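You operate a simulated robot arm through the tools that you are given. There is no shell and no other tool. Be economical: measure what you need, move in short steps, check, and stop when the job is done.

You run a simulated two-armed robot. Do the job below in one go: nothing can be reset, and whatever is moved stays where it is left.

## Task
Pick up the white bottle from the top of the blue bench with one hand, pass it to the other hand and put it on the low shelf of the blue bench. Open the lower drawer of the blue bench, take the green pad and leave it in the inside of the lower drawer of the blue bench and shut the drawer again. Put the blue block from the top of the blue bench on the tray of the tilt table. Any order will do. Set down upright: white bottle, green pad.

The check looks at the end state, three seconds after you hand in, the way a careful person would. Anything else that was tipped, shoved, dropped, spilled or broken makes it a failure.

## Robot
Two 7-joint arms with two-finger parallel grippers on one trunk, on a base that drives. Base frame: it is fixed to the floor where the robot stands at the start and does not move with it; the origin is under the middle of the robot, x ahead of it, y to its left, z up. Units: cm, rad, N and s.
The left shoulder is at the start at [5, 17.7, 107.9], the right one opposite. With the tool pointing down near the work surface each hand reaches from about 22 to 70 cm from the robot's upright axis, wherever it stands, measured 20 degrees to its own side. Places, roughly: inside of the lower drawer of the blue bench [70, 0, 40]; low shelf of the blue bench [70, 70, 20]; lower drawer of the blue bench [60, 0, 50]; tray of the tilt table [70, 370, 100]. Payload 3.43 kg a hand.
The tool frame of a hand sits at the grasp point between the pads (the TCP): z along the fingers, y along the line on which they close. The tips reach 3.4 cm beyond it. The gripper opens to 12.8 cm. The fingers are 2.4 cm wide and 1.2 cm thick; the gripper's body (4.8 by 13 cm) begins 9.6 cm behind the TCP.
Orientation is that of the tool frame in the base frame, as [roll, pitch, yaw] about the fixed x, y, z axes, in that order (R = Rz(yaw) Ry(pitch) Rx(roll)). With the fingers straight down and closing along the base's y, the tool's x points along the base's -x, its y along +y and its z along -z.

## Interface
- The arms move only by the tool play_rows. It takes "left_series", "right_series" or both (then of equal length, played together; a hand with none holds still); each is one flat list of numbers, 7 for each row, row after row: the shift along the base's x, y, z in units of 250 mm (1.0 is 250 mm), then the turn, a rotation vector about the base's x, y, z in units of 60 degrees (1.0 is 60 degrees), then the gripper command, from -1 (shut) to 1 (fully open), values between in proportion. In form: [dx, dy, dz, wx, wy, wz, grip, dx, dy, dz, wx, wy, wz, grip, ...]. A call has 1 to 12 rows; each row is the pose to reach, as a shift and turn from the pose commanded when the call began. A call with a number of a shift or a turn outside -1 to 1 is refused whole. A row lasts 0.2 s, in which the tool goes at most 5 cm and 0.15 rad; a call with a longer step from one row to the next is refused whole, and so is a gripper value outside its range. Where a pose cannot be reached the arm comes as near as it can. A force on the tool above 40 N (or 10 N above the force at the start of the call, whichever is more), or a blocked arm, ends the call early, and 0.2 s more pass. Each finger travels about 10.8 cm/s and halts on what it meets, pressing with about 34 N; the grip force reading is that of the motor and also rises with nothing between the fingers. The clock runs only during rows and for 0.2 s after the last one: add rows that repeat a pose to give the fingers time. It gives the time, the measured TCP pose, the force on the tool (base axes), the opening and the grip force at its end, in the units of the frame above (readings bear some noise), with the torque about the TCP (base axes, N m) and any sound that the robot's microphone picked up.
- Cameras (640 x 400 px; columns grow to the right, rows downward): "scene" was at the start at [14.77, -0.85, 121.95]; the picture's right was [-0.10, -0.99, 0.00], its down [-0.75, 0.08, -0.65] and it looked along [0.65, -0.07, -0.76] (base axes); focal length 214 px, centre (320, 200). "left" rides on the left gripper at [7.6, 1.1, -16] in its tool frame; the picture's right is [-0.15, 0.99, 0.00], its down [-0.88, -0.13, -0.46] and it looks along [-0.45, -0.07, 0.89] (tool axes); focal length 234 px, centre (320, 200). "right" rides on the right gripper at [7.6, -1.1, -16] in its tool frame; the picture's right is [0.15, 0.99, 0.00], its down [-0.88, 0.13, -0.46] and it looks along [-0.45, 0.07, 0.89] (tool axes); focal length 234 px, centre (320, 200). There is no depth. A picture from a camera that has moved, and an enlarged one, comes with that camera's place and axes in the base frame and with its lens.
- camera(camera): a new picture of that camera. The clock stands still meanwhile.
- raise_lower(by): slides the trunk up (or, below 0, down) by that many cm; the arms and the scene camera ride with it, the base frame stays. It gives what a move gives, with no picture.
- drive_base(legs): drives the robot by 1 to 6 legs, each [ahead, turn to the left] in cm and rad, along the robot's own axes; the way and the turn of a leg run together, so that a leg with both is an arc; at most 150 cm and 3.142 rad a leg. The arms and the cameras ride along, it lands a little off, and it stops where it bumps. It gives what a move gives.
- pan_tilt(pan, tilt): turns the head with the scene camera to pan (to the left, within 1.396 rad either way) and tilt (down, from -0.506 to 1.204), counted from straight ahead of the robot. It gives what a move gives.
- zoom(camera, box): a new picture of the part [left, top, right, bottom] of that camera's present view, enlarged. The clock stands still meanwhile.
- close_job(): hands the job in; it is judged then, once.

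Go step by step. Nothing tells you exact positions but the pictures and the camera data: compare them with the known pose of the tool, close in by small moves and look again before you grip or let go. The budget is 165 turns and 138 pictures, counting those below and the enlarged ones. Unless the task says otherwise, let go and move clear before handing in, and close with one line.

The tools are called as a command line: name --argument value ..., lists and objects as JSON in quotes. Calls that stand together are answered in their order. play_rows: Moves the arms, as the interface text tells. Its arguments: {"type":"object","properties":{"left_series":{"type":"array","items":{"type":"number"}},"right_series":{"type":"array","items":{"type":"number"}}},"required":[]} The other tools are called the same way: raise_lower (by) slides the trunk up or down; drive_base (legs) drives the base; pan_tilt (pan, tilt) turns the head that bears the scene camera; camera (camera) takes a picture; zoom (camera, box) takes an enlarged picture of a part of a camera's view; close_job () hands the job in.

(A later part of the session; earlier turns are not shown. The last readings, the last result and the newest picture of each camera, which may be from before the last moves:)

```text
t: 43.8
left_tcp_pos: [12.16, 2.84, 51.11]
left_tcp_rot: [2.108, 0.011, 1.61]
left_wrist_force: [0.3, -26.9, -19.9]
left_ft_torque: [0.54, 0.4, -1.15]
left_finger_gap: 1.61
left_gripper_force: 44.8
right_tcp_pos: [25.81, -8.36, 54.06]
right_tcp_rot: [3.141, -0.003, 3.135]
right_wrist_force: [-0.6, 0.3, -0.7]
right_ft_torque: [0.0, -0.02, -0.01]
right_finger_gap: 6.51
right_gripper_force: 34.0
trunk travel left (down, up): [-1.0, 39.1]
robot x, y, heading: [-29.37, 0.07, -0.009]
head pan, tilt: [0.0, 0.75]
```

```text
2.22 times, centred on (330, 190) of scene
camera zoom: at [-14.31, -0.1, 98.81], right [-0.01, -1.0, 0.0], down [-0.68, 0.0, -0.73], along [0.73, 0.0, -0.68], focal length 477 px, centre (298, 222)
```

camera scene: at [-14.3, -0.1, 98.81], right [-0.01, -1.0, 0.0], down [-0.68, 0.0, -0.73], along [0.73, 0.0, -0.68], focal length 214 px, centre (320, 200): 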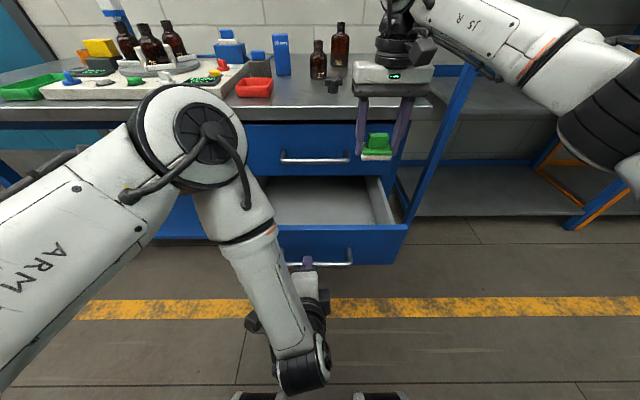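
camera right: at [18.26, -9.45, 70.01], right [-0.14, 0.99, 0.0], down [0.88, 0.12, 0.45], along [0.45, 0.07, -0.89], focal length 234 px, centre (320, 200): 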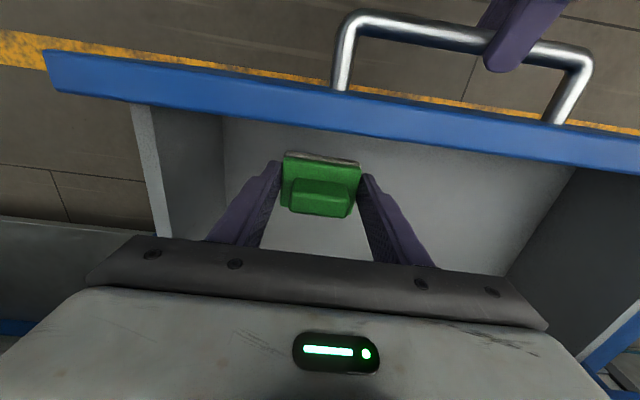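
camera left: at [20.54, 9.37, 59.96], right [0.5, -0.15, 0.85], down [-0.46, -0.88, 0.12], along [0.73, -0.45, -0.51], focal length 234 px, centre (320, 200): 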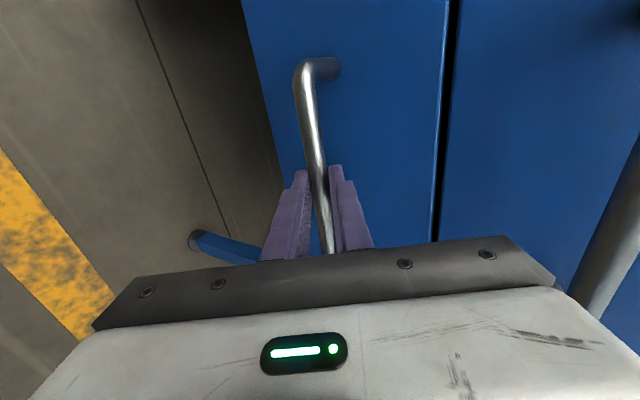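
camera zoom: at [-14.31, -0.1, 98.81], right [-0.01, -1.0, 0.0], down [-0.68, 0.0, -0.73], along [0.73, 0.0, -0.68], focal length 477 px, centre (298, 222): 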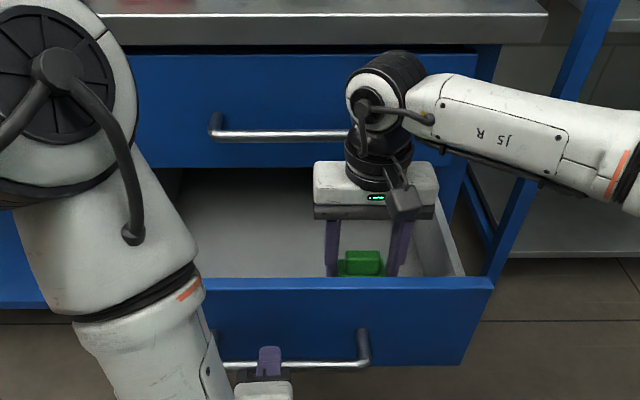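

Pad bottom is about 1–2 cm above the drawer floor by my estimate. Lowering slowly and watching the force.

play_rows --right_series '[0, 0, -0.016, 0, 0, 0, -1, 0, 0, -0.032, 0, 0, 0, -1, 0, 0, -0.048, 0, 0, 0, -1]'

```text
t: 44.6
left_tcp_pos: [12.11, 2.86, 50.95]
left_tcp_rot: [2.108, 0.011, 1.611]
left_wrist_force: [-0.6, -28.7, -19.8]
left_ft_torque: [0.51, 0.4, -1.18]
left_finger_gap: 1.6
left_gripper_force: 44.9
right_tcp_pos: [25.92, -8.57, 52.92]
right_tcp_rot: [-3.141, -0.002, 3.134]
right_wrist_force: [-0.5, 0.4, -0.5]
right_ft_torque: [-0.02, 0.02, 0.02]
right_finger_gap: 6.52
right_gripper_force: 33.1
trunk travel left (down, up): [-1.0, 39.1]
robot x, y, heading: [-29.91, 0.1, -0.01]
head pan, tilt: [0.0, 0.75]
```

play_rows --right_series '[0, 0, -0.012, 0, 0, 0, -1, 0, 0, -0.024, 0, 0, 0, -1, 0, 0, -0.036, 0, 0, 0, -1, 0, 0, -0.048, 0, 0, 0, -1, 0, 0, -0.06, 0, 0, 0, -1]'

camera --camera "right"

```text
t: 45.8
left_tcp_pos: [12.28, 2.9, 50.98]
left_tcp_rot: [2.108, 0.013, 1.61]
left_wrist_force: [-0.6, -26.2, -19.4]
left_ft_torque: [0.5, 0.39, -1.22]
left_finger_gap: 1.59
left_gripper_force: 44.8
right_tcp_pos: [25.9, -8.6, 51.34]
right_tcp_rot: [3.141, -0.001, 3.136]
right_wrist_force: [-0.2, 0.2, -1.3]
right_ft_torque: [0.01, -0.01, 0.01]
right_finger_gap: 6.49
right_gripper_force: 34.2
trunk travel left (down, up): [-1.0, 39.1]
robot x, y, heading: [-29.88, 0.25, -0.003]
head pan, tilt: [0.0, 0.75]
```

```text
105 pictures are left
camera right: at [18.3, -9.55, 67.31], right [-0.14, 0.99, 0.0], down [0.88, 0.13, 0.45], along [0.45, 0.07, -0.89], focal length 234 px, centre (320, 200)
```

right: 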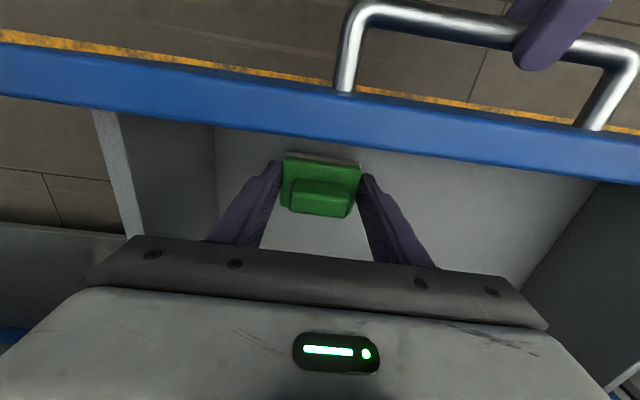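

play_rows --right_series '[0, 0, -0.014, 0, 0, 0, -1, 0, 0, -0.028, 0, 0, 0, -1, 0, 0, -0.042, 0, 0, 0, -1, 0, 0, -0.056, 0, 0, 0, -1, 0, 0, -0.07, 0, 0, 0, -1, 0, 0, -0.084, 0, 0, 0, -1, 0, 0, -0.096, 0, 0, 0, -1]'

camera --camera "right"

```text
t: 47.4
left_tcp_pos: [12.18, 2.85, 51.0]
left_tcp_rot: [2.109, 0.013, 1.613]
left_wrist_force: [-0.2, -26.5, -19.2]
left_ft_torque: [0.49, 0.44, -1.22]
left_finger_gap: 1.61
left_gripper_force: 45.2
right_tcp_pos: [25.85, -8.46, 48.89]
right_tcp_rot: [3.139, -0.001, 3.135]
right_wrist_force: [0.2, -0.5, -0.7]
right_ft_torque: [0.04, -0.01, -0.01]
right_finger_gap: 6.5
right_gripper_force: 34.7
trunk travel left (down, up): [-1.0, 39.1]
robot x, y, heading: [-29.79, 0.37, -0.004]
head pan, tilt: [0.0, 0.75]
```

```text
104 pictures are left
camera right: at [18.26, -9.55, 64.88], right [-0.14, 0.99, 0.0], down [0.88, 0.12, 0.45], along [0.45, 0.07, -0.89], focal length 234 px, centre (320, 200)
```

right: 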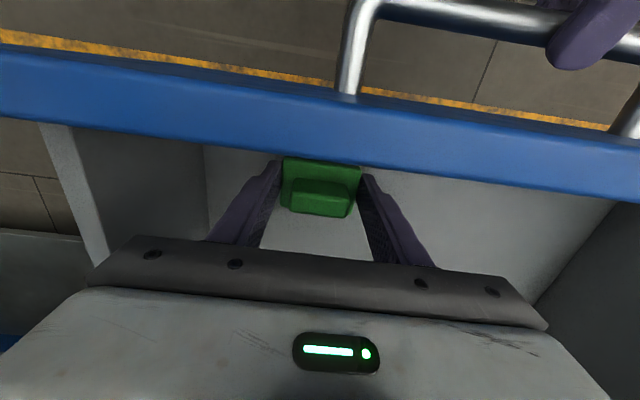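

Floor now estimates at about z 43.5, with the pad bottom near 44.8. Continuing down in small steps.

play_rows --right_series '[0, 0, -0.012, 0, 0, 0, -1, 0, 0, -0.024, 0, 0, 0, -1, 0, 0, -0.036, 0, 0, 0, -1, 0, 0, -0.044, 0, 0, 0, -1]'

```text
t: 48.4
left_tcp_pos: [12.15, 2.87, 51.08]
left_tcp_rot: [2.109, 0.011, 1.614]
left_wrist_force: [5.3, -25.6, -26.7]
left_ft_torque: [0.54, 0.48, -1.13]
left_finger_gap: 1.6
left_gripper_force: 45.6
right_tcp_pos: [26.02, -8.41, 48.18]
right_tcp_rot: [-3.141, -0.002, 3.135]
right_wrist_force: [-5.8, -3.6, 17.1]
right_ft_torque: [-0.35, 0.27, -0.07]
right_finger_gap: 6.51
right_gripper_force: 33.9
trunk travel left (down, up): [-1.0, 39.1]
robot x, y, heading: [-29.45, 0.05, -0.008]
head pan, tilt: [0.0, 0.75]
```

Contact with the floor (17 N). I'll release and lift straight up.

play_rows --right_series '[0, 0, 0.01, 0, 0, 0, -0.5, 0, 0, 0.01, 0, 0, 0, 0.4, 0, 0, 0.01, 0, 0, 0, 0.4, 0, 0, 0.08, 0, 0, 0, 0.4, 0, 0, 0.2, 0, 0, 0, 0.4, 0, 0, 0.36, 0, 0, 0, 0.4, 0, 0, 0.54, 0, 0, 0, 0.4, 0, 0, 0.72, 0, 0, 0, 0.4, 0, 0, 0.9, 0, 0, 0, 0.4]'

camera --camera "right"

```text
t: 50.4
left_tcp_pos: [12.26, 2.89, 51.02]
left_tcp_rot: [2.106, 0.012, 1.613]
left_wrist_force: [-1.4, -23.3, -17.8]
left_ft_torque: [0.38, 0.45, -1.34]
left_finger_gap: 1.61
left_gripper_force: 45.0
right_tcp_pos: [25.57, -8.52, 70.18]
right_tcp_rot: [3.14, -0.003, 3.133]
right_wrist_force: [-0.2, 1.0, 1.2]
right_ft_torque: [-0.02, 0.03, 0.01]
right_finger_gap: 8.97
right_gripper_force: 0.1
trunk travel left (down, up): [-1.0, 39.1]
robot x, y, heading: [-30.12, 0.11, -0.006]
head pan, tilt: [0.0, 0.75]
```

```text
103 pictures are left
camera right: at [18.04, -9.62, 86.17], right [-0.14, 0.99, 0.0], down [0.88, 0.12, 0.45], along [0.45, 0.06, -0.89], focal length 234 px, centre (320, 200)
```

right: 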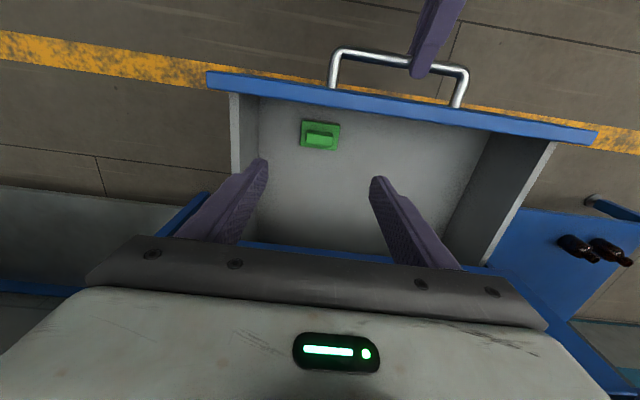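

The pad sits flat in the drawer. I'll move the right hand clear and start pushing the drawer shut with the left.

play_rows --left_series '[0.06, 0, 0, 0, 0, 0, -1, 0.12, 0, 0, 0, 0, 0, -1, 0.18, 0, 0, 0, 0, 0, -1, 0.24, 0, 0, 0, 0, 0, -1, 0.3, 0, 0, 0, 0, 0, -1, 0.36, 0, 0, 0, 0, 0, -1, 0.42, 0, 0, 0, 0, 0, -1, 0.48, 0, 0, 0, 0, 0, -1]' --right_series '[0, -0.08, 0.08, 0, 0, 0, 0.4, -0.1, -0.16, 0.16, 0, 0, 0, 0.4, -0.2, -0.28, 0.24, 0, 0, 0, 0.4, -0.3, -0.4, 0.32, 0, 0, 0, 0.4, -0.4, -0.52, 0.4, 0, 0, 0, 0.4, -0.4, -0.64, 0.45, 0, 0, 0, 0.4, -0.4, -0.72, 0.45, 0, 0, 0, 0.4, -0.4, -0.72, 0.45, 0, 0, 0, 0.4]'

camera --camera "scene"

```text
t: 52.2
left_tcp_pos: [23.61, 2.46, 51.03]
left_tcp_rot: [2.094, -0.009, 1.582]
left_wrist_force: [0.6, 24.6, 3.5]
left_ft_torque: [0.2, -0.09, 1.59]
left_finger_gap: 1.57
left_gripper_force: 44.7
right_tcp_pos: [15.78, -26.37, 81.75]
right_tcp_rot: [-3.14, -0.001, 3.136]
right_wrist_force: [0.9, -0.1, 0.2]
right_ft_torque: [0.02, 0.02, -0.03]
right_finger_gap: 8.97
right_gripper_force: 0.1
trunk travel left (down, up): [-1.0, 39.1]
robot x, y, heading: [-29.64, 0.09, -0.004]
head pan, tilt: [0.0, 0.75]
```

```text
102 pictures are left
camera scene: at [-14.43, 0.03, 98.84], right [-0.01, -1.0, 0.0], down [-0.68, 0.0, -0.73], along [0.73, 0.0, -0.68], focal length 214 px, centre (320, 200)
```

scene: 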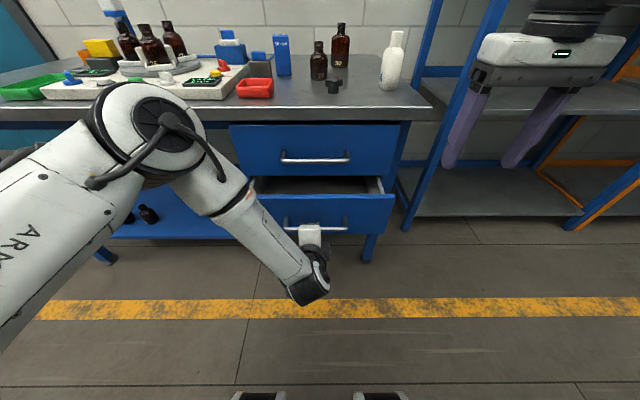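

play_rows --left_series '[0.06, -0.01, 0, 0, 0, 0, -1, 0.12, -0.015, 0, 0, 0, 0, -1, 0.18, -0.02, 0, 0, 0, 0, -1, 0.24, -0.025, 0, 0, 0, 0, -1, 0.3, -0.03, 0, 0, 0, 0, -1, 0.36, -0.03, 0, 0, 0, 0, -1, 0.4, -0.03, 0, 0, 0, 0, -1, 0.42, -0.03, 0, 0, 0, 0, -1]'

zoom --camera "scene" --box '[200, 100, 440, 270]'

```text
t: 54.0
left_tcp_pos: [33.63, 1.37, 50.96]
left_tcp_rot: [2.097, -0.008, 1.575]
left_wrist_force: [-18.3, 24.9, 6.9]
left_ft_torque: [-0.16, 0.03, 0.93]
left_finger_gap: 1.57
left_gripper_force: 45.3
right_tcp_pos: [15.66, -26.45, 81.8]
right_tcp_rot: [-3.141, 0.003, 3.136]
right_wrist_force: [0.5, -0.5, 0.1]
right_ft_torque: [0.01, -0.01, -0.02]
right_finger_gap: 8.98
right_gripper_force: 0.0
trunk travel left (down, up): [-1.0, 39.1]
robot x, y, heading: [-29.71, -0.04, -0.006]
head pan, tilt: [0.0, 0.75]
```

```text
2.35 times, centred on (320, 185) of scene
camera zoom: at [-14.54, 0.04, 98.87], right [-0.01, -1.0, 0.0], down [-0.68, 0.0, -0.73], along [0.73, 0.0, -0.68], focal length 505 px, centre (320, 235)
```

zoom: 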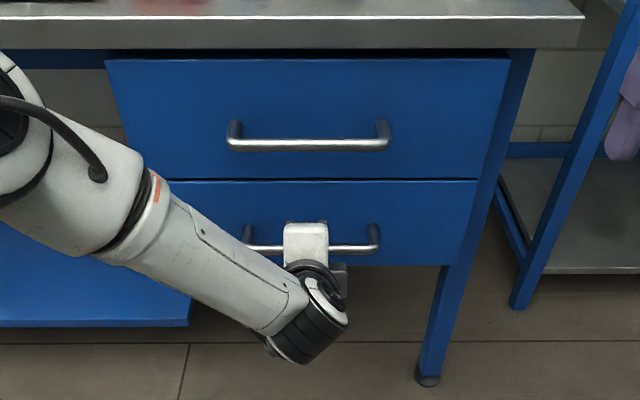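

The drawer is shut. I'll release the handle, back the left hand away, and raise the trunk.

play_rows --left_series '[0, 0, 0, 0, 0, 0, -0.6, 0, 0, 0, 0, 0, 0, -0.3, 0, 0, 0, 0, 0, 0, -0.3, -0.08, 0, 0.045, 0, 0, 0, -0.3, -0.2, 0, 0.11, 0, 0, 0, -0.3, -0.32, 0.02, 0.18, 0, 0, 0, -0.3, -0.44, 0.06, 0.25, 0, 0, 0, -0.3, -0.5, 0.18, 0.32, 0, 0, 0, -0.3, -0.5, 0.3, 0.4, 0, 0, 0, -0.3, -0.5, 0.44, 0.48, 0, 0, 0, 0.3, -0.5, 0.6, 0.5, 0, 0, 0, 0.8]'

camera --camera "scene"

```text
t: 56.4
left_tcp_pos: [21.48, 15.86, 63.51]
left_tcp_rot: [2.097, -0.005, 1.567]
left_wrist_force: [0.6, -0.5, 0.2]
left_ft_torque: [0.01, 0.0, -0.01]
left_finger_gap: 11.5
left_gripper_force: 0.1
right_tcp_pos: [15.85, -26.53, 81.66]
right_tcp_rot: [3.141, 0.0, 3.135]
right_wrist_force: [0.2, -0.8, 0.5]
right_ft_torque: [0.03, -0.02, -0.01]
right_finger_gap: 8.96
right_gripper_force: 0.1
trunk travel left (down, up): [-1.0, 39.1]
robot x, y, heading: [-29.92, -0.38, -0.008]
head pan, tilt: [0.0, 0.75]
```

```text
100 pictures are left
camera scene: at [-14.42, -0.03, 98.84], right [-0.01, -1.0, 0.0], down [-0.68, 0.0, -0.73], along [0.73, 0.0, -0.68], focal length 214 px, centre (320, 200)
```

scene: 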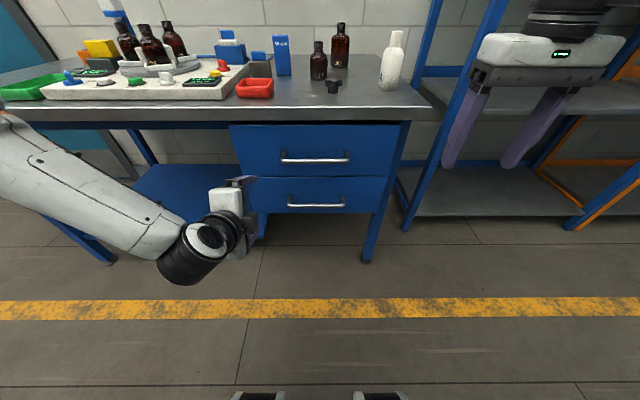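

The drawer is closed with the pad inside. Next I'll turn the left hand so it points forward with jaws closing sideways, lift it out of the way, and raise the trunk.

play_rows --left_series '[-0.05, 0.1, 0.1, -0.11, 0, 0.0625, 0.8, -0.1, 0.2, 0.2, -0.217, 0, 0.125, 0.8, -0.15, 0.3, 0.3, -0.325, 0, 0.1875, 0.8, -0.2, 0.4, 0.4, -0.433, 0, 0.25, 0.8, -0.25, 0.5, 0.5, -0.54, 0, 0.3125, 0.8, -0.3, 0.6, 0.6, -0.65, 0, 0.375, 0.8]'

play_rows --left_series '[-0.05, 0.05, 0.05, -0.11, 0, 0.0625, 0.8, -0.1, 0.1, 0.1, -0.217, 0, 0.125, 0.8, -0.15, 0.15, 0.15, -0.325, 0, 0.1875, 0.8, -0.2, 0.2, 0.2, -0.433, 0, 0.25, 0.8, -0.25, 0.2, 0.25, -0.54, 0, 0.3125, 0.8, -0.25, 0.2, 0.25, -0.65, 0, 0.375, 0.8]'

raise_lower --by 25

camera --camera "scene"

```text
t: 57.8
left_tcp_pos: [16.01, 32.0, 78.95]
left_tcp_rot: [2.261, 0.654, 2.032]
left_wrist_force: [0.2, 1.2, -0.1]
left_ft_torque: [0.01, 0.01, 0.04]
left_finger_gap: 11.53
left_gripper_force: 0.0
left hand out of reach, approached as far as the arm can: row 3, 4, 5, 6
right_tcp_pos: [15.81, -26.49, 81.65]
right_tcp_rot: [-3.141, 0.0, 3.136]
right_wrist_force: [0.0, 0.0, 0.0]
right_ft_torque: [0.03, -0.02, -0.02]
right_finger_gap: 8.98
right_gripper_force: 0.1
trunk travel left (down, up): [-1.0, 39.1]
robot x, y, heading: [-29.79, -0.23, -0.002]
head pan, tilt: [0.0, 0.75]
```

```text
t: 59.2
left_tcp_pos: [9.58, 36.8, 85.36]
left_tcp_rot: [-3.141, 1.047, 3.138]
left_wrist_force: [0.0, 0.6, 0.3]
left_ft_torque: [0.03, 0.0, 0.0]
left_finger_gap: 11.5
left_gripper_force: 0.1
left hand out of reach, approached as far as the arm can: row 1
right_tcp_pos: [15.84, -26.47, 81.61]
right_tcp_rot: [-3.141, -0.001, 3.136]
right_wrist_force: [0.2, 0.3, -0.1]
right_ft_torque: [0.04, -0.02, 0.03]
right_finger_gap: 8.95
right_gripper_force: 0.1
trunk travel left (down, up): [-1.0, 39.1]
robot x, y, heading: [-30.17, 0.21, -0.005]
head pan, tilt: [0.0, 0.75]
```

```text
t: 61.8
left_tcp_pos: [9.78, 36.79, 110.29]
left_tcp_rot: [3.137, 1.046, 3.134]
left_wrist_force: [0.1, 0.6, 0.5]
left_ft_torque: [-0.01, 0.0, -0.01]
left_finger_gap: 11.56
left_gripper_force: 0.0
right_tcp_pos: [15.79, -26.46, 106.72]
right_tcp_rot: [-3.14, 0.0, 3.137]
right_wrist_force: [0.1, -0.1, 1.2]
right_ft_torque: [0.0, 0.0, 0.02]
right_finger_gap: 8.97
right_gripper_force: 0.1
trunk travel left (down, up): [-26.0, 14.1]
robot x, y, heading: [-29.92, 0.0, -0.004]
head pan, tilt: [0.0, 0.75]
```

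```text
99 pictures are left
camera scene: at [-14.41, -0.02, 123.83], right [-0.01, -1.0, 0.0], down [-0.68, 0.0, -0.73], along [0.73, 0.0, -0.68], focal length 214 px, centre (320, 200)
```

scene: 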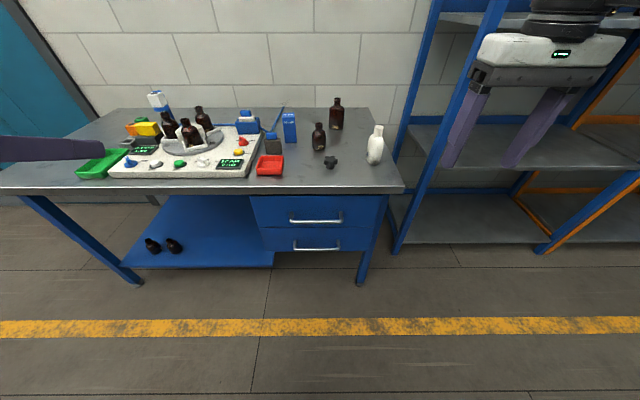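

The left hand is ready. I'll drive forward and view the bottle from the right hand.

drive_base --legs '[[33, 0]]'

camera --camera "right"

zoom --camera "scene" --box '[330, 130, 480, 270]'

```text
t: 64.0
left_tcp_pos: [43.26, 36.59, 110.22]
left_tcp_rot: [3.136, 1.045, 3.135]
left_wrist_force: [0.0, -0.3, -0.1]
left_ft_torque: [-0.03, 0.0, -0.01]
left_finger_gap: 11.52
left_gripper_force: 0.1
right_tcp_pos: [49.41, -26.57, 106.67]
right_tcp_rot: [3.142, 0.001, 3.137]
right_wrist_force: [-0.3, -0.4, 0.0]
right_ft_torque: [-0.01, 0.02, 0.02]
right_finger_gap: 8.99
right_gripper_force: 0.0
trunk travel left (down, up): [-26.0, 14.1]
robot x, y, heading: [3.57, -0.44, -0.009]
head pan, tilt: [0.0, 0.75]
```

```text
98 pictures are left
camera right: at [41.82, -27.68, 122.6], right [-0.14, 0.99, 0.0], down [0.88, 0.13, 0.46], along [0.45, 0.06, -0.89], focal length 234 px, centre (320, 200)
```

right: 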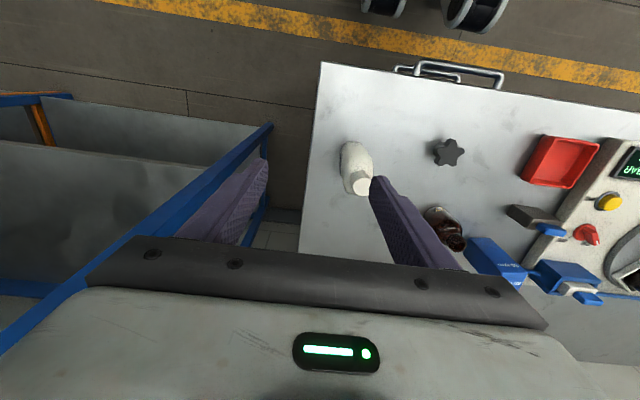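

```text
2.86 times, centred on (405, 200) of scene
camera zoom: at [19.21, -0.2, 123.83], right [-0.01, -1.0, 0.0], down [-0.68, 0.0, -0.73], along [0.73, 0.0, -0.68], focal length 613 px, centre (77, 200)
```

zoom: 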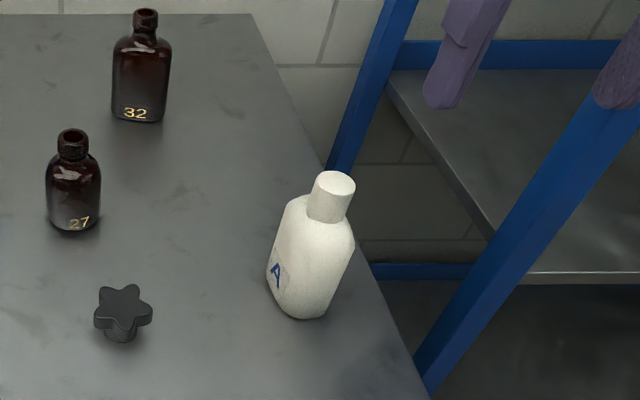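

The cap is at about (53.7,-20.2) with its top near z 93.4. I'll line up above it and check once more.

play_rows --right_series '[0.06, 0.09, 0, 0, 0, 0, 0.2, 0.12, 0.18, 0, 0, 0, 0, 0.1, 0.172, 0.256, -0.06, 0, 0, 0, 0.1, 0.172, 0.256, -0.16, 0, 0, 0, 0.1, 0.172, 0.256, -0.22, 0, 0, 0, 0.1]'

camera --camera "right"

zoom --camera "scene" --box '[330, 130, 480, 270]'

```text
t: 65.2
left_tcp_pos: [43.14, 36.72, 110.28]
left_tcp_rot: [3.136, 1.046, 3.134]
left_wrist_force: [-0.3, -0.6, 0.3]
left_ft_torque: [0.03, 0.02, 0.0]
left_finger_gap: 11.53
left_gripper_force: 0.0
right_tcp_pos: [53.77, -20.27, 101.19]
right_tcp_rot: [-3.14, 0.0, 3.138]
right_wrist_force: [-0.8, 0.9, 0.7]
right_ft_torque: [0.01, -0.02, 0.02]
right_finger_gap: 7.05
right_gripper_force: 0.1
trunk travel left (down, up): [-26.0, 14.1]
robot x, y, heading: [3.86, 0.14, -0.006]
head pan, tilt: [0.0, 0.75]
```

```text
96 pictures are left
camera right: at [46.14, -21.2, 117.05], right [-0.14, 0.99, 0.0], down [0.88, 0.13, 0.46], along [0.45, 0.06, -0.89], focal length 234 px, centre (320, 200)
```

right: 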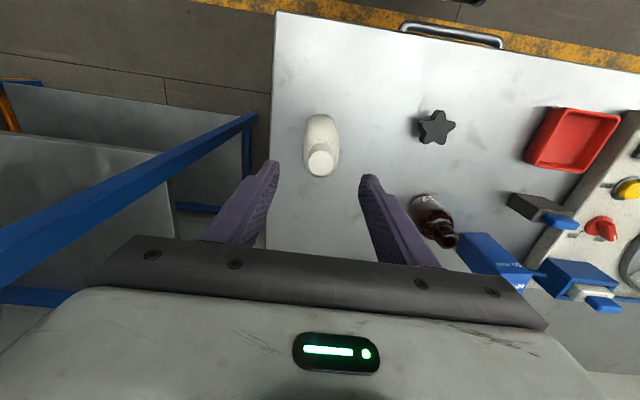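

```text
2.86 times, centred on (405, 200) of scene
camera zoom: at [19.18, -0.2, 123.84], right [-0.01, -1.0, 0.0], down [-0.68, 0.0, -0.73], along [0.73, 0.0, -0.68], focal length 613 px, centre (77, 200)
```

zoom: 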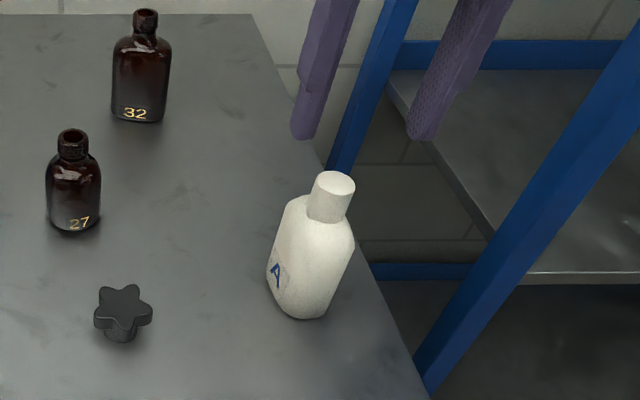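

Well centred. Descending onto the cap, gripping, and lifting slightly.

play_rows --right_series '[-0.004, 0.004, -0.12, 0, 0, 0, 0.1, -0.004, 0.004, -0.22, 0, 0, 0, 0.1, -0.004, 0.004, -0.304, 0, 0, 0, 0.1, -0.004, 0.004, -0.304, 0, 0, 0, -0.4, -0.004, 0.004, -0.304, 0, 0, 0, -1, -0.004, 0.004, -0.304, 0, 0, 0, -1, -0.004, 0.004, -0.304, 0, 0, 0, -1, -0.004, 0.004, -0.28, 0, 0, 0, -1, -0.004, 0.004, -0.25, 0, 0, 0, -1, -0.004, 0.004, -0.22, 0, 0, 0, -1]'

zoom --camera "scene" --box '[330, 130, 480, 270]'

```text
t: 67.4
left_tcp_pos: [43.24, 36.66, 110.29]
left_tcp_rot: [3.135, 1.045, 3.134]
left_wrist_force: [0.4, 0.4, 0.8]
left_ft_torque: [-0.03, -0.01, 0.03]
left_finger_gap: 11.51
left_gripper_force: 0.0
right_tcp_pos: [53.69, -19.99, 95.67]
right_tcp_rot: [-3.141, 0.0, 3.137]
right_wrist_force: [0.1, -0.3, -2.4]
right_ft_torque: [0.0, -0.01, 0.04]
right_finger_gap: 2.83
right_gripper_force: 33.5
trunk travel left (down, up): [-26.0, 14.1]
robot x, y, heading: [3.85, -0.1, -0.008]
head pan, tilt: [0.0, 0.75]
```

```text
2.86 times, centred on (405, 200) of scene
camera zoom: at [19.19, -0.21, 123.83], right [-0.01, -1.0, 0.0], down [-0.68, 0.0, -0.73], along [0.73, 0.0, -0.68], focal length 613 px, centre (77, 200)
```

zoom: 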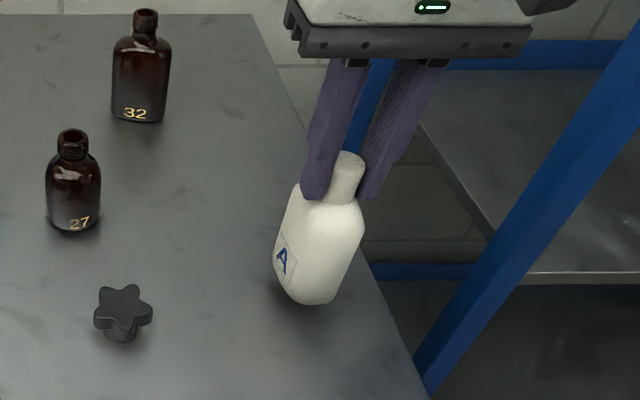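

The bottle is held upright by the cap (bottom is 13.6 cm below the TCP). I'll lift it, bring it to the middle, and back off from the bench.

play_rows --right_series '[0, 0, 0.05, 0, 0, 0, -1, 0, 0, 0.13, 0, 0, 0, -1, 0, 0, 0.23, 0, 0, 0, -1, 0, 0, 0.33, 0, 0, 0, -1, 0, 0, 0.43, 0, 0, 0, -1, 0, 0, 0.53, 0, 0, 0, -1, -0.04, 0.06, 0.62, 0, 0, 0, -1, -0.1, 0.14, 0.65, 0, 0, 0, -1, -0.16, 0.24, 0.65, 0, 0, 0, -1, -0.22, 0.34, 0.65, 0, 0, 0, -1, -0.28, 0.44, 0.65, 0, 0, 0, -1, -0.32, 0.54, 0.65, 0, 0, 0, -1]'

drive_base --legs '[[-35, 0]]'

camera --camera "scene"

```text
t: 70.0
left_tcp_pos: [43.26, 36.67, 110.23]
left_tcp_rot: [3.137, 1.045, 3.136]
left_wrist_force: [1.0, -0.3, 0.1]
left_ft_torque: [-0.01, 0.01, -0.02]
left_finger_gap: 11.51
left_gripper_force: 0.0
right_tcp_pos: [45.65, -6.59, 112.04]
right_tcp_rot: [-3.141, -0.001, 3.136]
right_wrist_force: [0.1, 0.3, -2.8]
right_ft_torque: [-0.01, -0.02, -0.01]
right_finger_gap: 2.79
right_gripper_force: 34.4
trunk travel left (down, up): [-26.0, 14.1]
robot x, y, heading: [3.62, -0.05, -0.004]
head pan, tilt: [0.0, 0.75]
```

```text
t: 72.3
left_tcp_pos: [8.62, 36.78, 110.35]
left_tcp_rot: [3.137, 1.048, 3.132]
left_wrist_force: [0.0, 0.0, 0.4]
left_ft_torque: [0.03, -0.03, 0.0]
left_finger_gap: 11.5
left_gripper_force: 0.1
right_tcp_pos: [10.83, -6.39, 111.85]
right_tcp_rot: [-3.141, 0.0, 3.135]
right_wrist_force: [-0.8, 0.7, -2.7]
right_ft_torque: [0.01, 0.01, 0.0]
right_finger_gap: 2.81
right_gripper_force: 33.9
trunk travel left (down, up): [-26.0, 14.1]
robot x, y, heading: [-30.52, 0.05, -0.007]
head pan, tilt: [0.0, 0.75]
```

```text
93 pictures are left
camera scene: at [-15.53, -0.01, 123.84], right [-0.01, -1.0, 0.0], down [-0.68, 0.01, -0.73], along [0.73, -0.01, -0.68], focal length 214 px, centre (320, 200)
```

scene: 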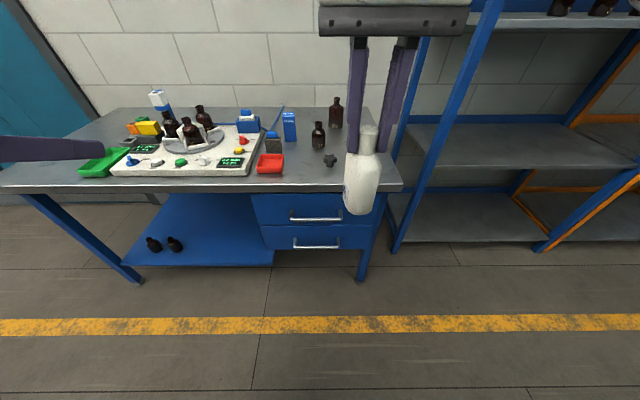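

I'll bring the bottle forward and lower in front of the robot, and start the left hand toward it, keeping wrists clear of the head.

play_rows --right_series '[0.06, 0.04, -0.05, 0, 0, 0, -1, 0.14, 0.09, -0.11, 0, 0, 0, -1, 0.22, 0.14, -0.17, 0, 0, 0, -1, 0.3, 0.19, -0.23, 0, 0, 0, -1, 0.38, 0.24, -0.29, 0, 0, 0, -1, 0.46, 0.29, -0.35, 0, 0, 0, -1, 0.54, 0.34, -0.41, 0, 0, 0, -1, 0.61, 0.375, -0.475, 0, 0, 0, -1]' --left_series '[0, -0.02, -0.05, 0, 0, 0, 0.8, 0, -0.06, -0.1, 0, 0, 0, 0.8, 0, -0.12, -0.15, 0, 0, 0, 0.8, 0, -0.22, -0.2, 0, 0, 0, 0.8, 0.01, -0.32, -0.25, 0, 0, 0, 0.8, 0.02, -0.44, -0.3, 0, 0, 0, 0.8, 0.04, -0.56, -0.36, 0, 0, 0, 0.8, 0.055, -0.67, -0.41, 0, 0, 0, 0.8]'

camera --camera "scene"

camera --camera "left"

```text
t: 74.1
left_tcp_pos: [16.28, 18.23, 101.95]
left_tcp_rot: [3.137, 1.043, 3.134]
left_wrist_force: [-0.3, 0.2, -0.6]
left_ft_torque: [0.02, 0.0, -0.01]
left_finger_gap: 11.49
left_gripper_force: 0.0
left hand out of reach, approached as far as the arm can: row 1, 2, 3, 4, 5, 6, 7, 8
right_tcp_pos: [26.18, 2.93, 99.95]
right_tcp_rot: [-3.141, 0.0, 3.133]
right_wrist_force: [0.5, 0.0, -2.4]
right_ft_torque: [0.04, -0.01, 0.0]
right_finger_gap: 2.79
right_gripper_force: 33.9
trunk travel left (down, up): [-26.0, 14.1]
robot x, y, heading: [-31.03, 0.11, -0.006]
head pan, tilt: [0.0, 0.75]
```

```text
92 pictures are left
camera scene: at [-15.44, -0.04, 123.82], right [-0.01, -1.0, 0.0], down [-0.68, 0.01, -0.73], along [0.73, -0.01, -0.68], focal length 214 px, centre (320, 200)
```

scene: 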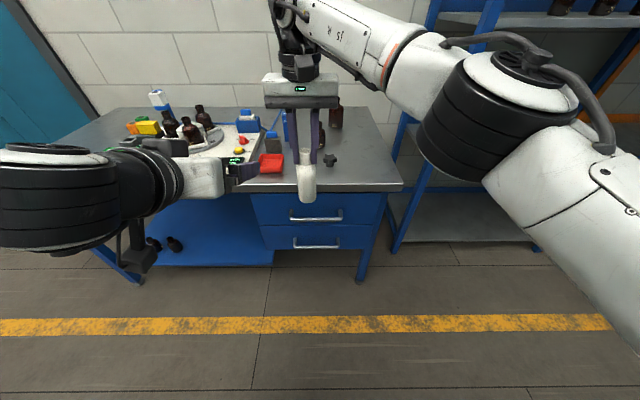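

```text
91 pictures are left
camera left: at [-1.39, 19.41, 103.51], right [0.08, 0.99, 0.13], down [0.05, -0.13, 0.99], along [1.0, -0.07, -0.06], focal length 234 px, centre (320, 200)
```

left: 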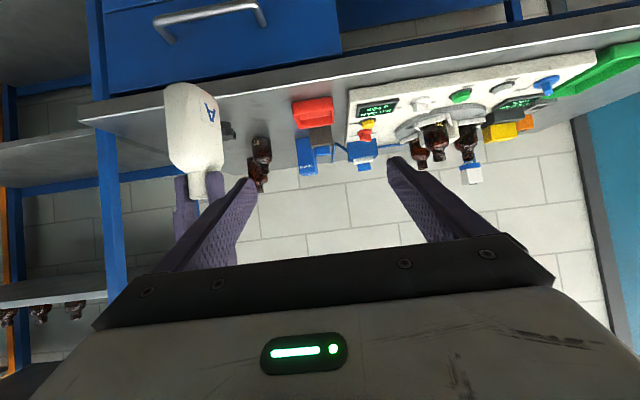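

The left hand can't fold further back, so I'll push the bottle 5 cm farther out and slide the left hand in behind it.

play_rows --right_series '[0.06, 0, 0, 0, 0, 0, -1, 0.13, 0, 0, 0, 0, 0, -1, 0.2, 0, 0, 0, 0, 0, -1, 0.2, 0, 0, 0, 0, 0, -1, 0.2, 0, 0, 0, 0, 0, -1, 0.2, 0, 0, 0, 0, 0, -1, 0.2, 0, 0, 0, 0, 0, -1, 0.2, 0, 0, 0, 0, 0, -1]' --left_series '[0, 0, 0, 0, 0, 0, 0.8, 0, 0, 0, 0, 0, 0, 0.8, 0, 0, -0.04, 0, 0, 0, 0.8, 0.05, -0.12, -0.08, 0, 0, 0, 0.8, 0.1, -0.24, -0.12, 0, 0, 0, 0.8, 0.15, -0.36, -0.16, 0, 0, 0, 0.8, 0.18, -0.48, -0.2, 0, 0, 0, 0.8, 0.18, -0.605, -0.205, 0, 0, 0, 0.8]'

camera --camera "left"

camera --camera "scene"

```text
t: 76.1
left_tcp_pos: [20.72, 3.09, 96.57]
left_tcp_rot: [3.133, 1.045, 3.132]
left_wrist_force: [-0.3, 0.1, 0.5]
left_ft_torque: [0.02, 0.05, 0.03]
left_finger_gap: 11.5
left_gripper_force: 0.0
right_tcp_pos: [28.37, -0.09, 100.33]
right_tcp_rot: [3.126, -0.003, 3.076]
right_wrist_force: [0.3, -0.4, -2.3]
right_ft_torque: [0.0, 0.03, 0.0]
right_finger_gap: 2.79
right_gripper_force: 34.4
right hand out of reach, approached as far as the arm can: row 1, 2, 3, 4, 5, 6, 7, 8
trunk travel left (down, up): [-26.0, 14.1]
robot x, y, heading: [-31.17, 0.2, -0.011]
head pan, tilt: [0.0, 0.75]
stopped in row 8 (right hand): the arm was blocked; the commanded pose is now the measured one
```

```text
90 pictures are left
camera left: at [3.1, 4.33, 98.02], right [0.08, 0.99, 0.13], down [0.05, -0.13, 0.99], along [1.0, -0.07, -0.06], focal length 234 px, centre (320, 200)
```

left: 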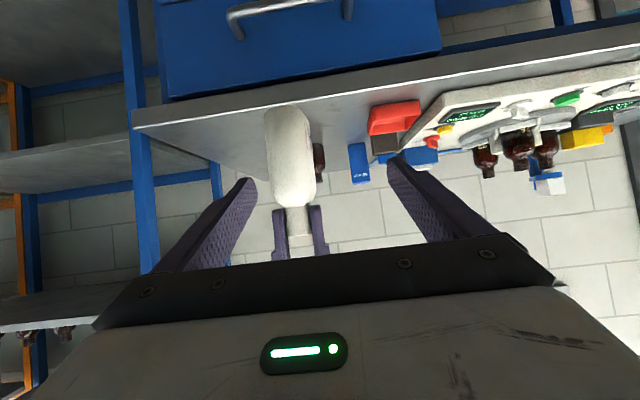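

```text
89 pictures are left
camera scene: at [-15.48, -0.04, 123.83], right [-0.01, -1.0, 0.0], down [-0.68, 0.01, -0.73], along [0.73, -0.01, -0.68], focal length 214 px, centre (320, 200)
```

scene: 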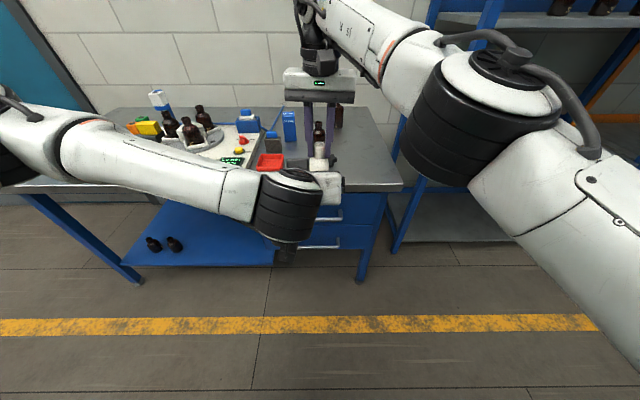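

The bottle is at about (28.4,-0.1), bottom near z 86.7. I'll centre the left hand in y, then advance around the body without closing yet.

play_rows --left_series '[0, -0.064, 0, 0, 0, 0, 0.8, 0, -0.128, 0, 0, 0, 0, 0.8, 0.1, -0.128, -0.072, 0, 0, 0, 0.8, 0.2, -0.128, -0.144, 0, 0, 0, 0.8, 0.3, -0.128, -0.216, 0, 0, 0, 0.8, 0.3, -0.128, -0.216, 0, 0, 0, 0.8]'

camera --camera "left"

zoom --camera "scene" --box '[240, 80, 400, 260]'

```text
t: 77.5
left_tcp_pos: [28.15, -0.17, 91.09]
left_tcp_rot: [3.137, 1.045, 3.132]
left_wrist_force: [-0.2, 0.0, -0.2]
left_ft_torque: [0.02, 0.01, 0.02]
left_finger_gap: 11.53
left_gripper_force: 0.1
right_tcp_pos: [28.35, -0.06, 100.33]
right_tcp_rot: [3.126, -0.003, 3.08]
right_wrist_force: [0.0, 0.0, -2.9]
right_ft_torque: [0.0, -0.02, 0.02]
right_finger_gap: 2.8
right_gripper_force: 34.0
trunk travel left (down, up): [-26.0, 14.1]
robot x, y, heading: [-30.83, -0.32, -0.002]
head pan, tilt: [0.0, 0.75]
```

```text
88 pictures are left
camera left: at [10.53, 1.07, 92.67], right [0.08, 0.99, 0.13], down [0.05, -0.13, 0.99], along [1.0, -0.07, -0.06], focal length 234 px, centre (320, 200)
```

left: 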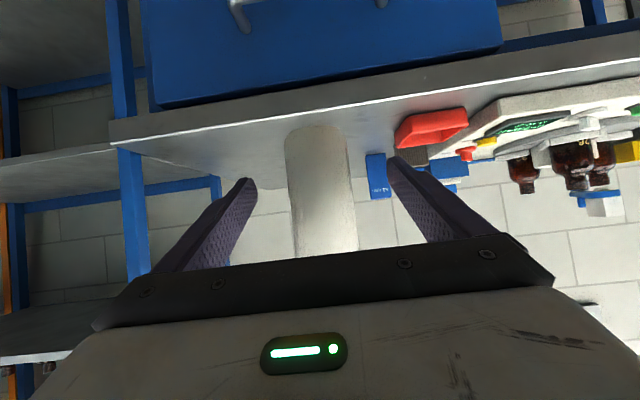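

```text
2.22 times, centred on (320, 170) of scene
camera zoom: at [-15.49, -0.02, 123.83], right [-0.01, -1.0, 0.0], down [-0.68, 0.01, -0.73], along [0.73, -0.01, -0.68], focal length 477 px, centre (320, 267)
```

zoom: 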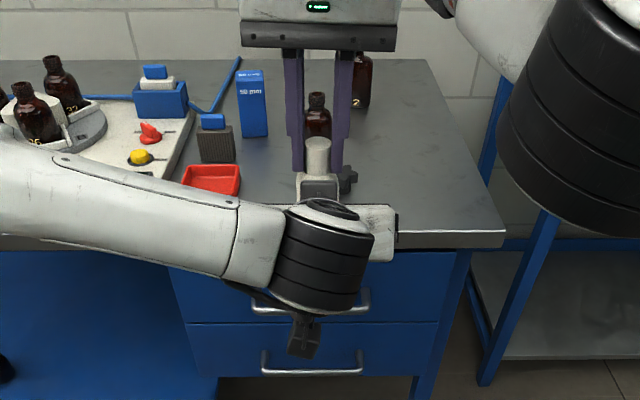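

The body is between the left fingers. Closing the left hand while the right still holds.

play_rows --left_series '[0, 0, 0, 0, 0, 0, 0.4, 0, 0, 0, 0, 0, 0, 0, 0, 0, 0, 0, 0, 0, -0.4, 0, 0, 0, 0, 0, 0, -1, 0, 0, 0, 0, 0, 0, -1, 0, 0, 0, 0, 0, 0, -1]'

camera --camera "left"

```text
t: 78.9
left_tcp_pos: [28.06, -0.05, 91.07]
left_tcp_rot: [3.134, 1.045, 3.133]
left_wrist_force: [0.5, 4.2, 0.7]
left_ft_torque: [0.37, 0.14, 0.28]
left_finger_gap: 4.61
left_gripper_force: 33.8
right_tcp_pos: [28.31, -0.11, 100.37]
right_tcp_rot: [3.127, 0.0, 3.079]
right_wrist_force: [0.7, -4.4, -2.3]
right_ft_torque: [-0.7, -0.02, -0.26]
right_finger_gap: 2.8
right_gripper_force: 33.5
trunk travel left (down, up): [-26.0, 14.1]
robot x, y, heading: [-30.95, -0.24, -0.003]
head pan, tilt: [0.0, 0.75]
```

```text
86 pictures are left
camera left: at [10.52, 1.1, 92.68], right [0.08, 0.99, 0.13], down [0.05, -0.13, 0.99], along [1.0, -0.07, -0.06], focal length 234 px, centre (320, 200)
```

left: 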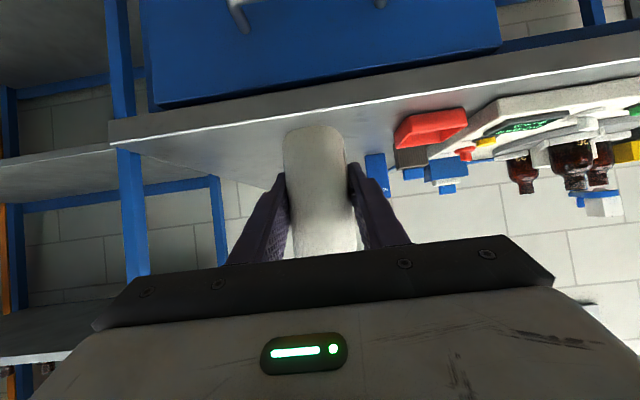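

The left hand has the body (4.6 cm). Now the right hand opens and rises straight off the cap.

play_rows --right_series '[0, 0, 0, 0, 0, 0, -0.4, 0, 0, 0, 0, 0, 0, -0.1, 0, 0, 0, 0, 0, 0, -0.1, 0, 0, 0.1, 0, 0, 0, -0.1, 0, 0, 0.24, 0, 0, 0, -0.1, -0.04, -0.04, 0.38, 0, 0, 0, -0.1, -0.1, -0.16, 0.42, 0, 0, 0, -0.1, -0.2, -0.3, 0.42, 0, 0, 0, -0.1, -0.3, -0.44, 0.42, 0, 0, 0, -0.1, -0.4, -0.6, 0.42, 0, 0, 0, -0.1, -0.44, -0.76, 0.42, 0, 0, 0, -0.1]'

camera --camera "scene"

```text
t: 81.3
left_tcp_pos: [28.05, -0.18, 91.24]
left_tcp_rot: [3.136, 1.046, 3.131]
left_wrist_force: [0.0, 0.4, -0.3]
left_ft_torque: [0.02, 0.01, 0.0]
left_finger_gap: 4.54
left_gripper_force: 33.4
right_tcp_pos: [17.31, -18.74, 111.13]
right_tcp_rot: [3.125, 0.0, 3.083]
right_wrist_force: [-0.3, -0.9, -0.1]
right_ft_torque: [0.0, 0.0, 0.02]
right_finger_gap: 5.77
right_gripper_force: 0.1
right hand out of reach, approached as far as the arm can: row 4, 5, 6
trunk travel left (down, up): [-26.0, 14.1]
robot x, y, heading: [-30.6, 0.11, -0.007]
head pan, tilt: [0.0, 0.75]
```

```text
85 pictures are left
camera scene: at [-15.51, -0.07, 123.83], right [-0.01, -1.0, 0.0], down [-0.68, 0.01, -0.73], along [0.73, -0.01, -0.68], focal length 214 px, centre (320, 200)
```

scene: 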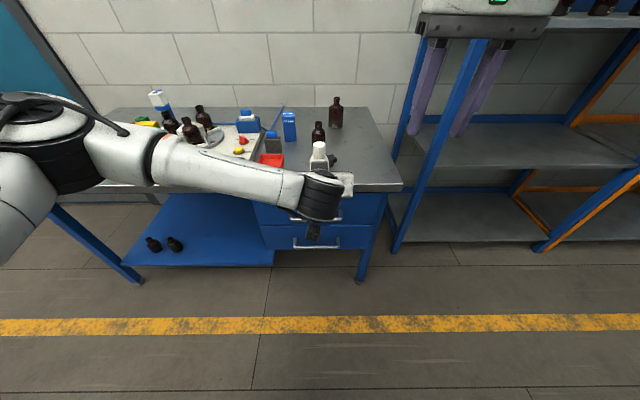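

The transfer worked; the left hand now holds the bottle. I'll check its uprightness, then drive over so that I face the low shelf.

camera --camera "left"

drive_base --legs '[[-12, 0], [0, 1.571], [45, 0], [0, -1.571]]'

camera --camera "scene"

```text
84 pictures are left
camera left: at [10.49, 1.03, 92.7], right [0.08, 0.99, 0.13], down [0.05, -0.13, 0.99], along [1.0, -0.07, -0.06], focal length 234 px, centre (320, 200)
```

left: 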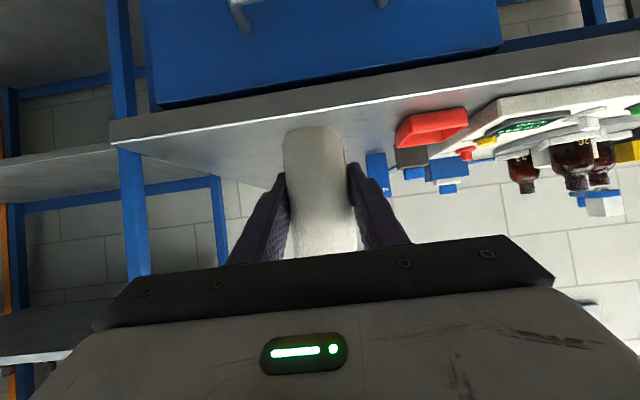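

```text
t: 92.5
left_tcp_pos: [16.57, 46.11, 91.1]
left_tcp_rot: [3.136, 1.044, -3.139]
left_wrist_force: [-0.3, -0.1, -0.2]
left_ft_torque: [0.0, 0.01, 0.01]
left_finger_gap: 4.53
left_gripper_force: 34.1
right_tcp_pos: [6.12, 27.17, 111.03]
right_tcp_rot: [3.129, 0.0, 3.097]
right_wrist_force: [-0.5, 0.1, 0.5]
right_ft_torque: [-0.01, 0.05, -0.01]
right_finger_gap: 5.76
right_gripper_force: 0.0
trunk travel left (down, up): [-26.0, 14.1]
robot x, y, heading: [-42.08, 45.39, 0.007]
head pan, tilt: [0.0, 0.75]
```

```text
83 pictures are left
camera scene: at [-27.07, 45.56, 123.83], right [0.0, -1.0, 0.0], down [-0.68, 0.0, -0.73], along [0.73, 0.0, -0.68], focal length 214 px, centre (320, 200)
```

scene: 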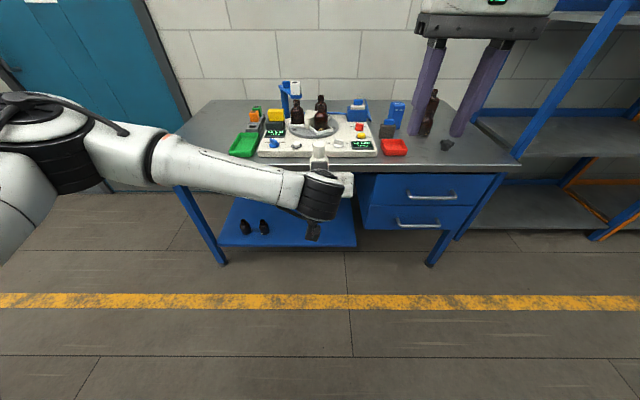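

I'm now in front of the low shelf (shelf spans about y 25–100, brown bottles at y 76–90). I'll lower the trunk, then the left arm, before driving in.

raise_lower --by -26

play_rows --left_series '[0, 0.02, -0.08, 0, 0, 0, -1, 0.02, 0.05, -0.2, 0, 0, 0, -1, 0.04, 0.08, -0.32, 0, 0, 0, -1, 0.06, 0.11, -0.44, 0, 0, 0, -1, 0.08, 0.14, -0.56, 0, 0, 0, -1, 0.1, 0.17, -0.68, 0, 0, 0, -1, 0.12, 0.2, -0.8, 0, 0, 0, -1, 0.14, 0.23, -0.92, 0, 0, 0, -1]'

camera --camera "scene"

```text
t: 95.1
left_tcp_pos: [16.58, 46.04, 65.14]
left_tcp_rot: [3.138, 1.046, -3.137]
left_wrist_force: [-0.2, -1.2, 0.6]
left_ft_torque: [-0.01, 0.03, 0.02]
left_finger_gap: 4.52
left_gripper_force: 34.1
right_tcp_pos: [6.11, 27.3, 84.96]
right_tcp_rot: [3.129, 0.0, 3.095]
right_wrist_force: [0.3, 0.7, 0.8]
right_ft_torque: [-0.02, 0.04, -0.05]
right_finger_gap: 5.76
right_gripper_force: 0.1
trunk travel left (down, up): [0.0, 40.1]
robot x, y, heading: [-42.6, 45.65, -0.0]
head pan, tilt: [0.0, 0.75]
```

```text
t: 96.9
left_tcp_pos: [20.12, 51.76, 42.19]
left_tcp_rot: [3.137, 1.048, -3.137]
left_wrist_force: [0.2, 0.0, -0.2]
left_ft_torque: [-0.06, 0.01, -0.01]
left_finger_gap: 4.52
left_gripper_force: 34.4
right_tcp_pos: [5.99, 27.3, 85.07]
right_tcp_rot: [3.127, 0.002, 3.096]
right_wrist_force: [-0.1, 0.3, -0.5]
right_ft_torque: [0.01, -0.02, 0.04]
right_finger_gap: 5.77
right_gripper_force: 0.0
trunk travel left (down, up): [0.0, 40.1]
robot x, y, heading: [-41.93, 45.5, 0.005]
head pan, tilt: [0.0, 0.75]
```

```text
82 pictures are left
camera scene: at [-27.08, 45.57, 97.84], right [0.0, -1.0, 0.0], down [-0.68, 0.0, -0.73], along [0.73, 0.0, -0.68], focal length 214 px, centre (320, 200)
```

scene: 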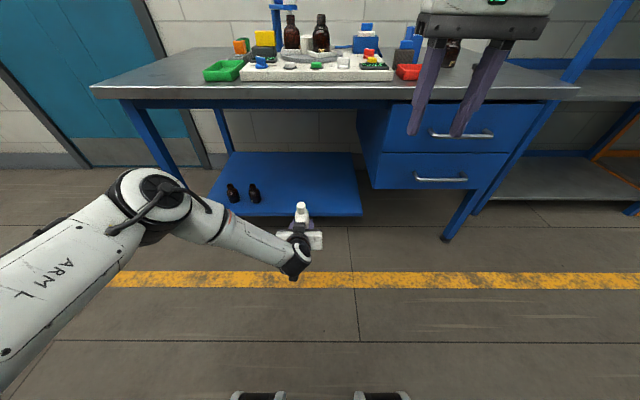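

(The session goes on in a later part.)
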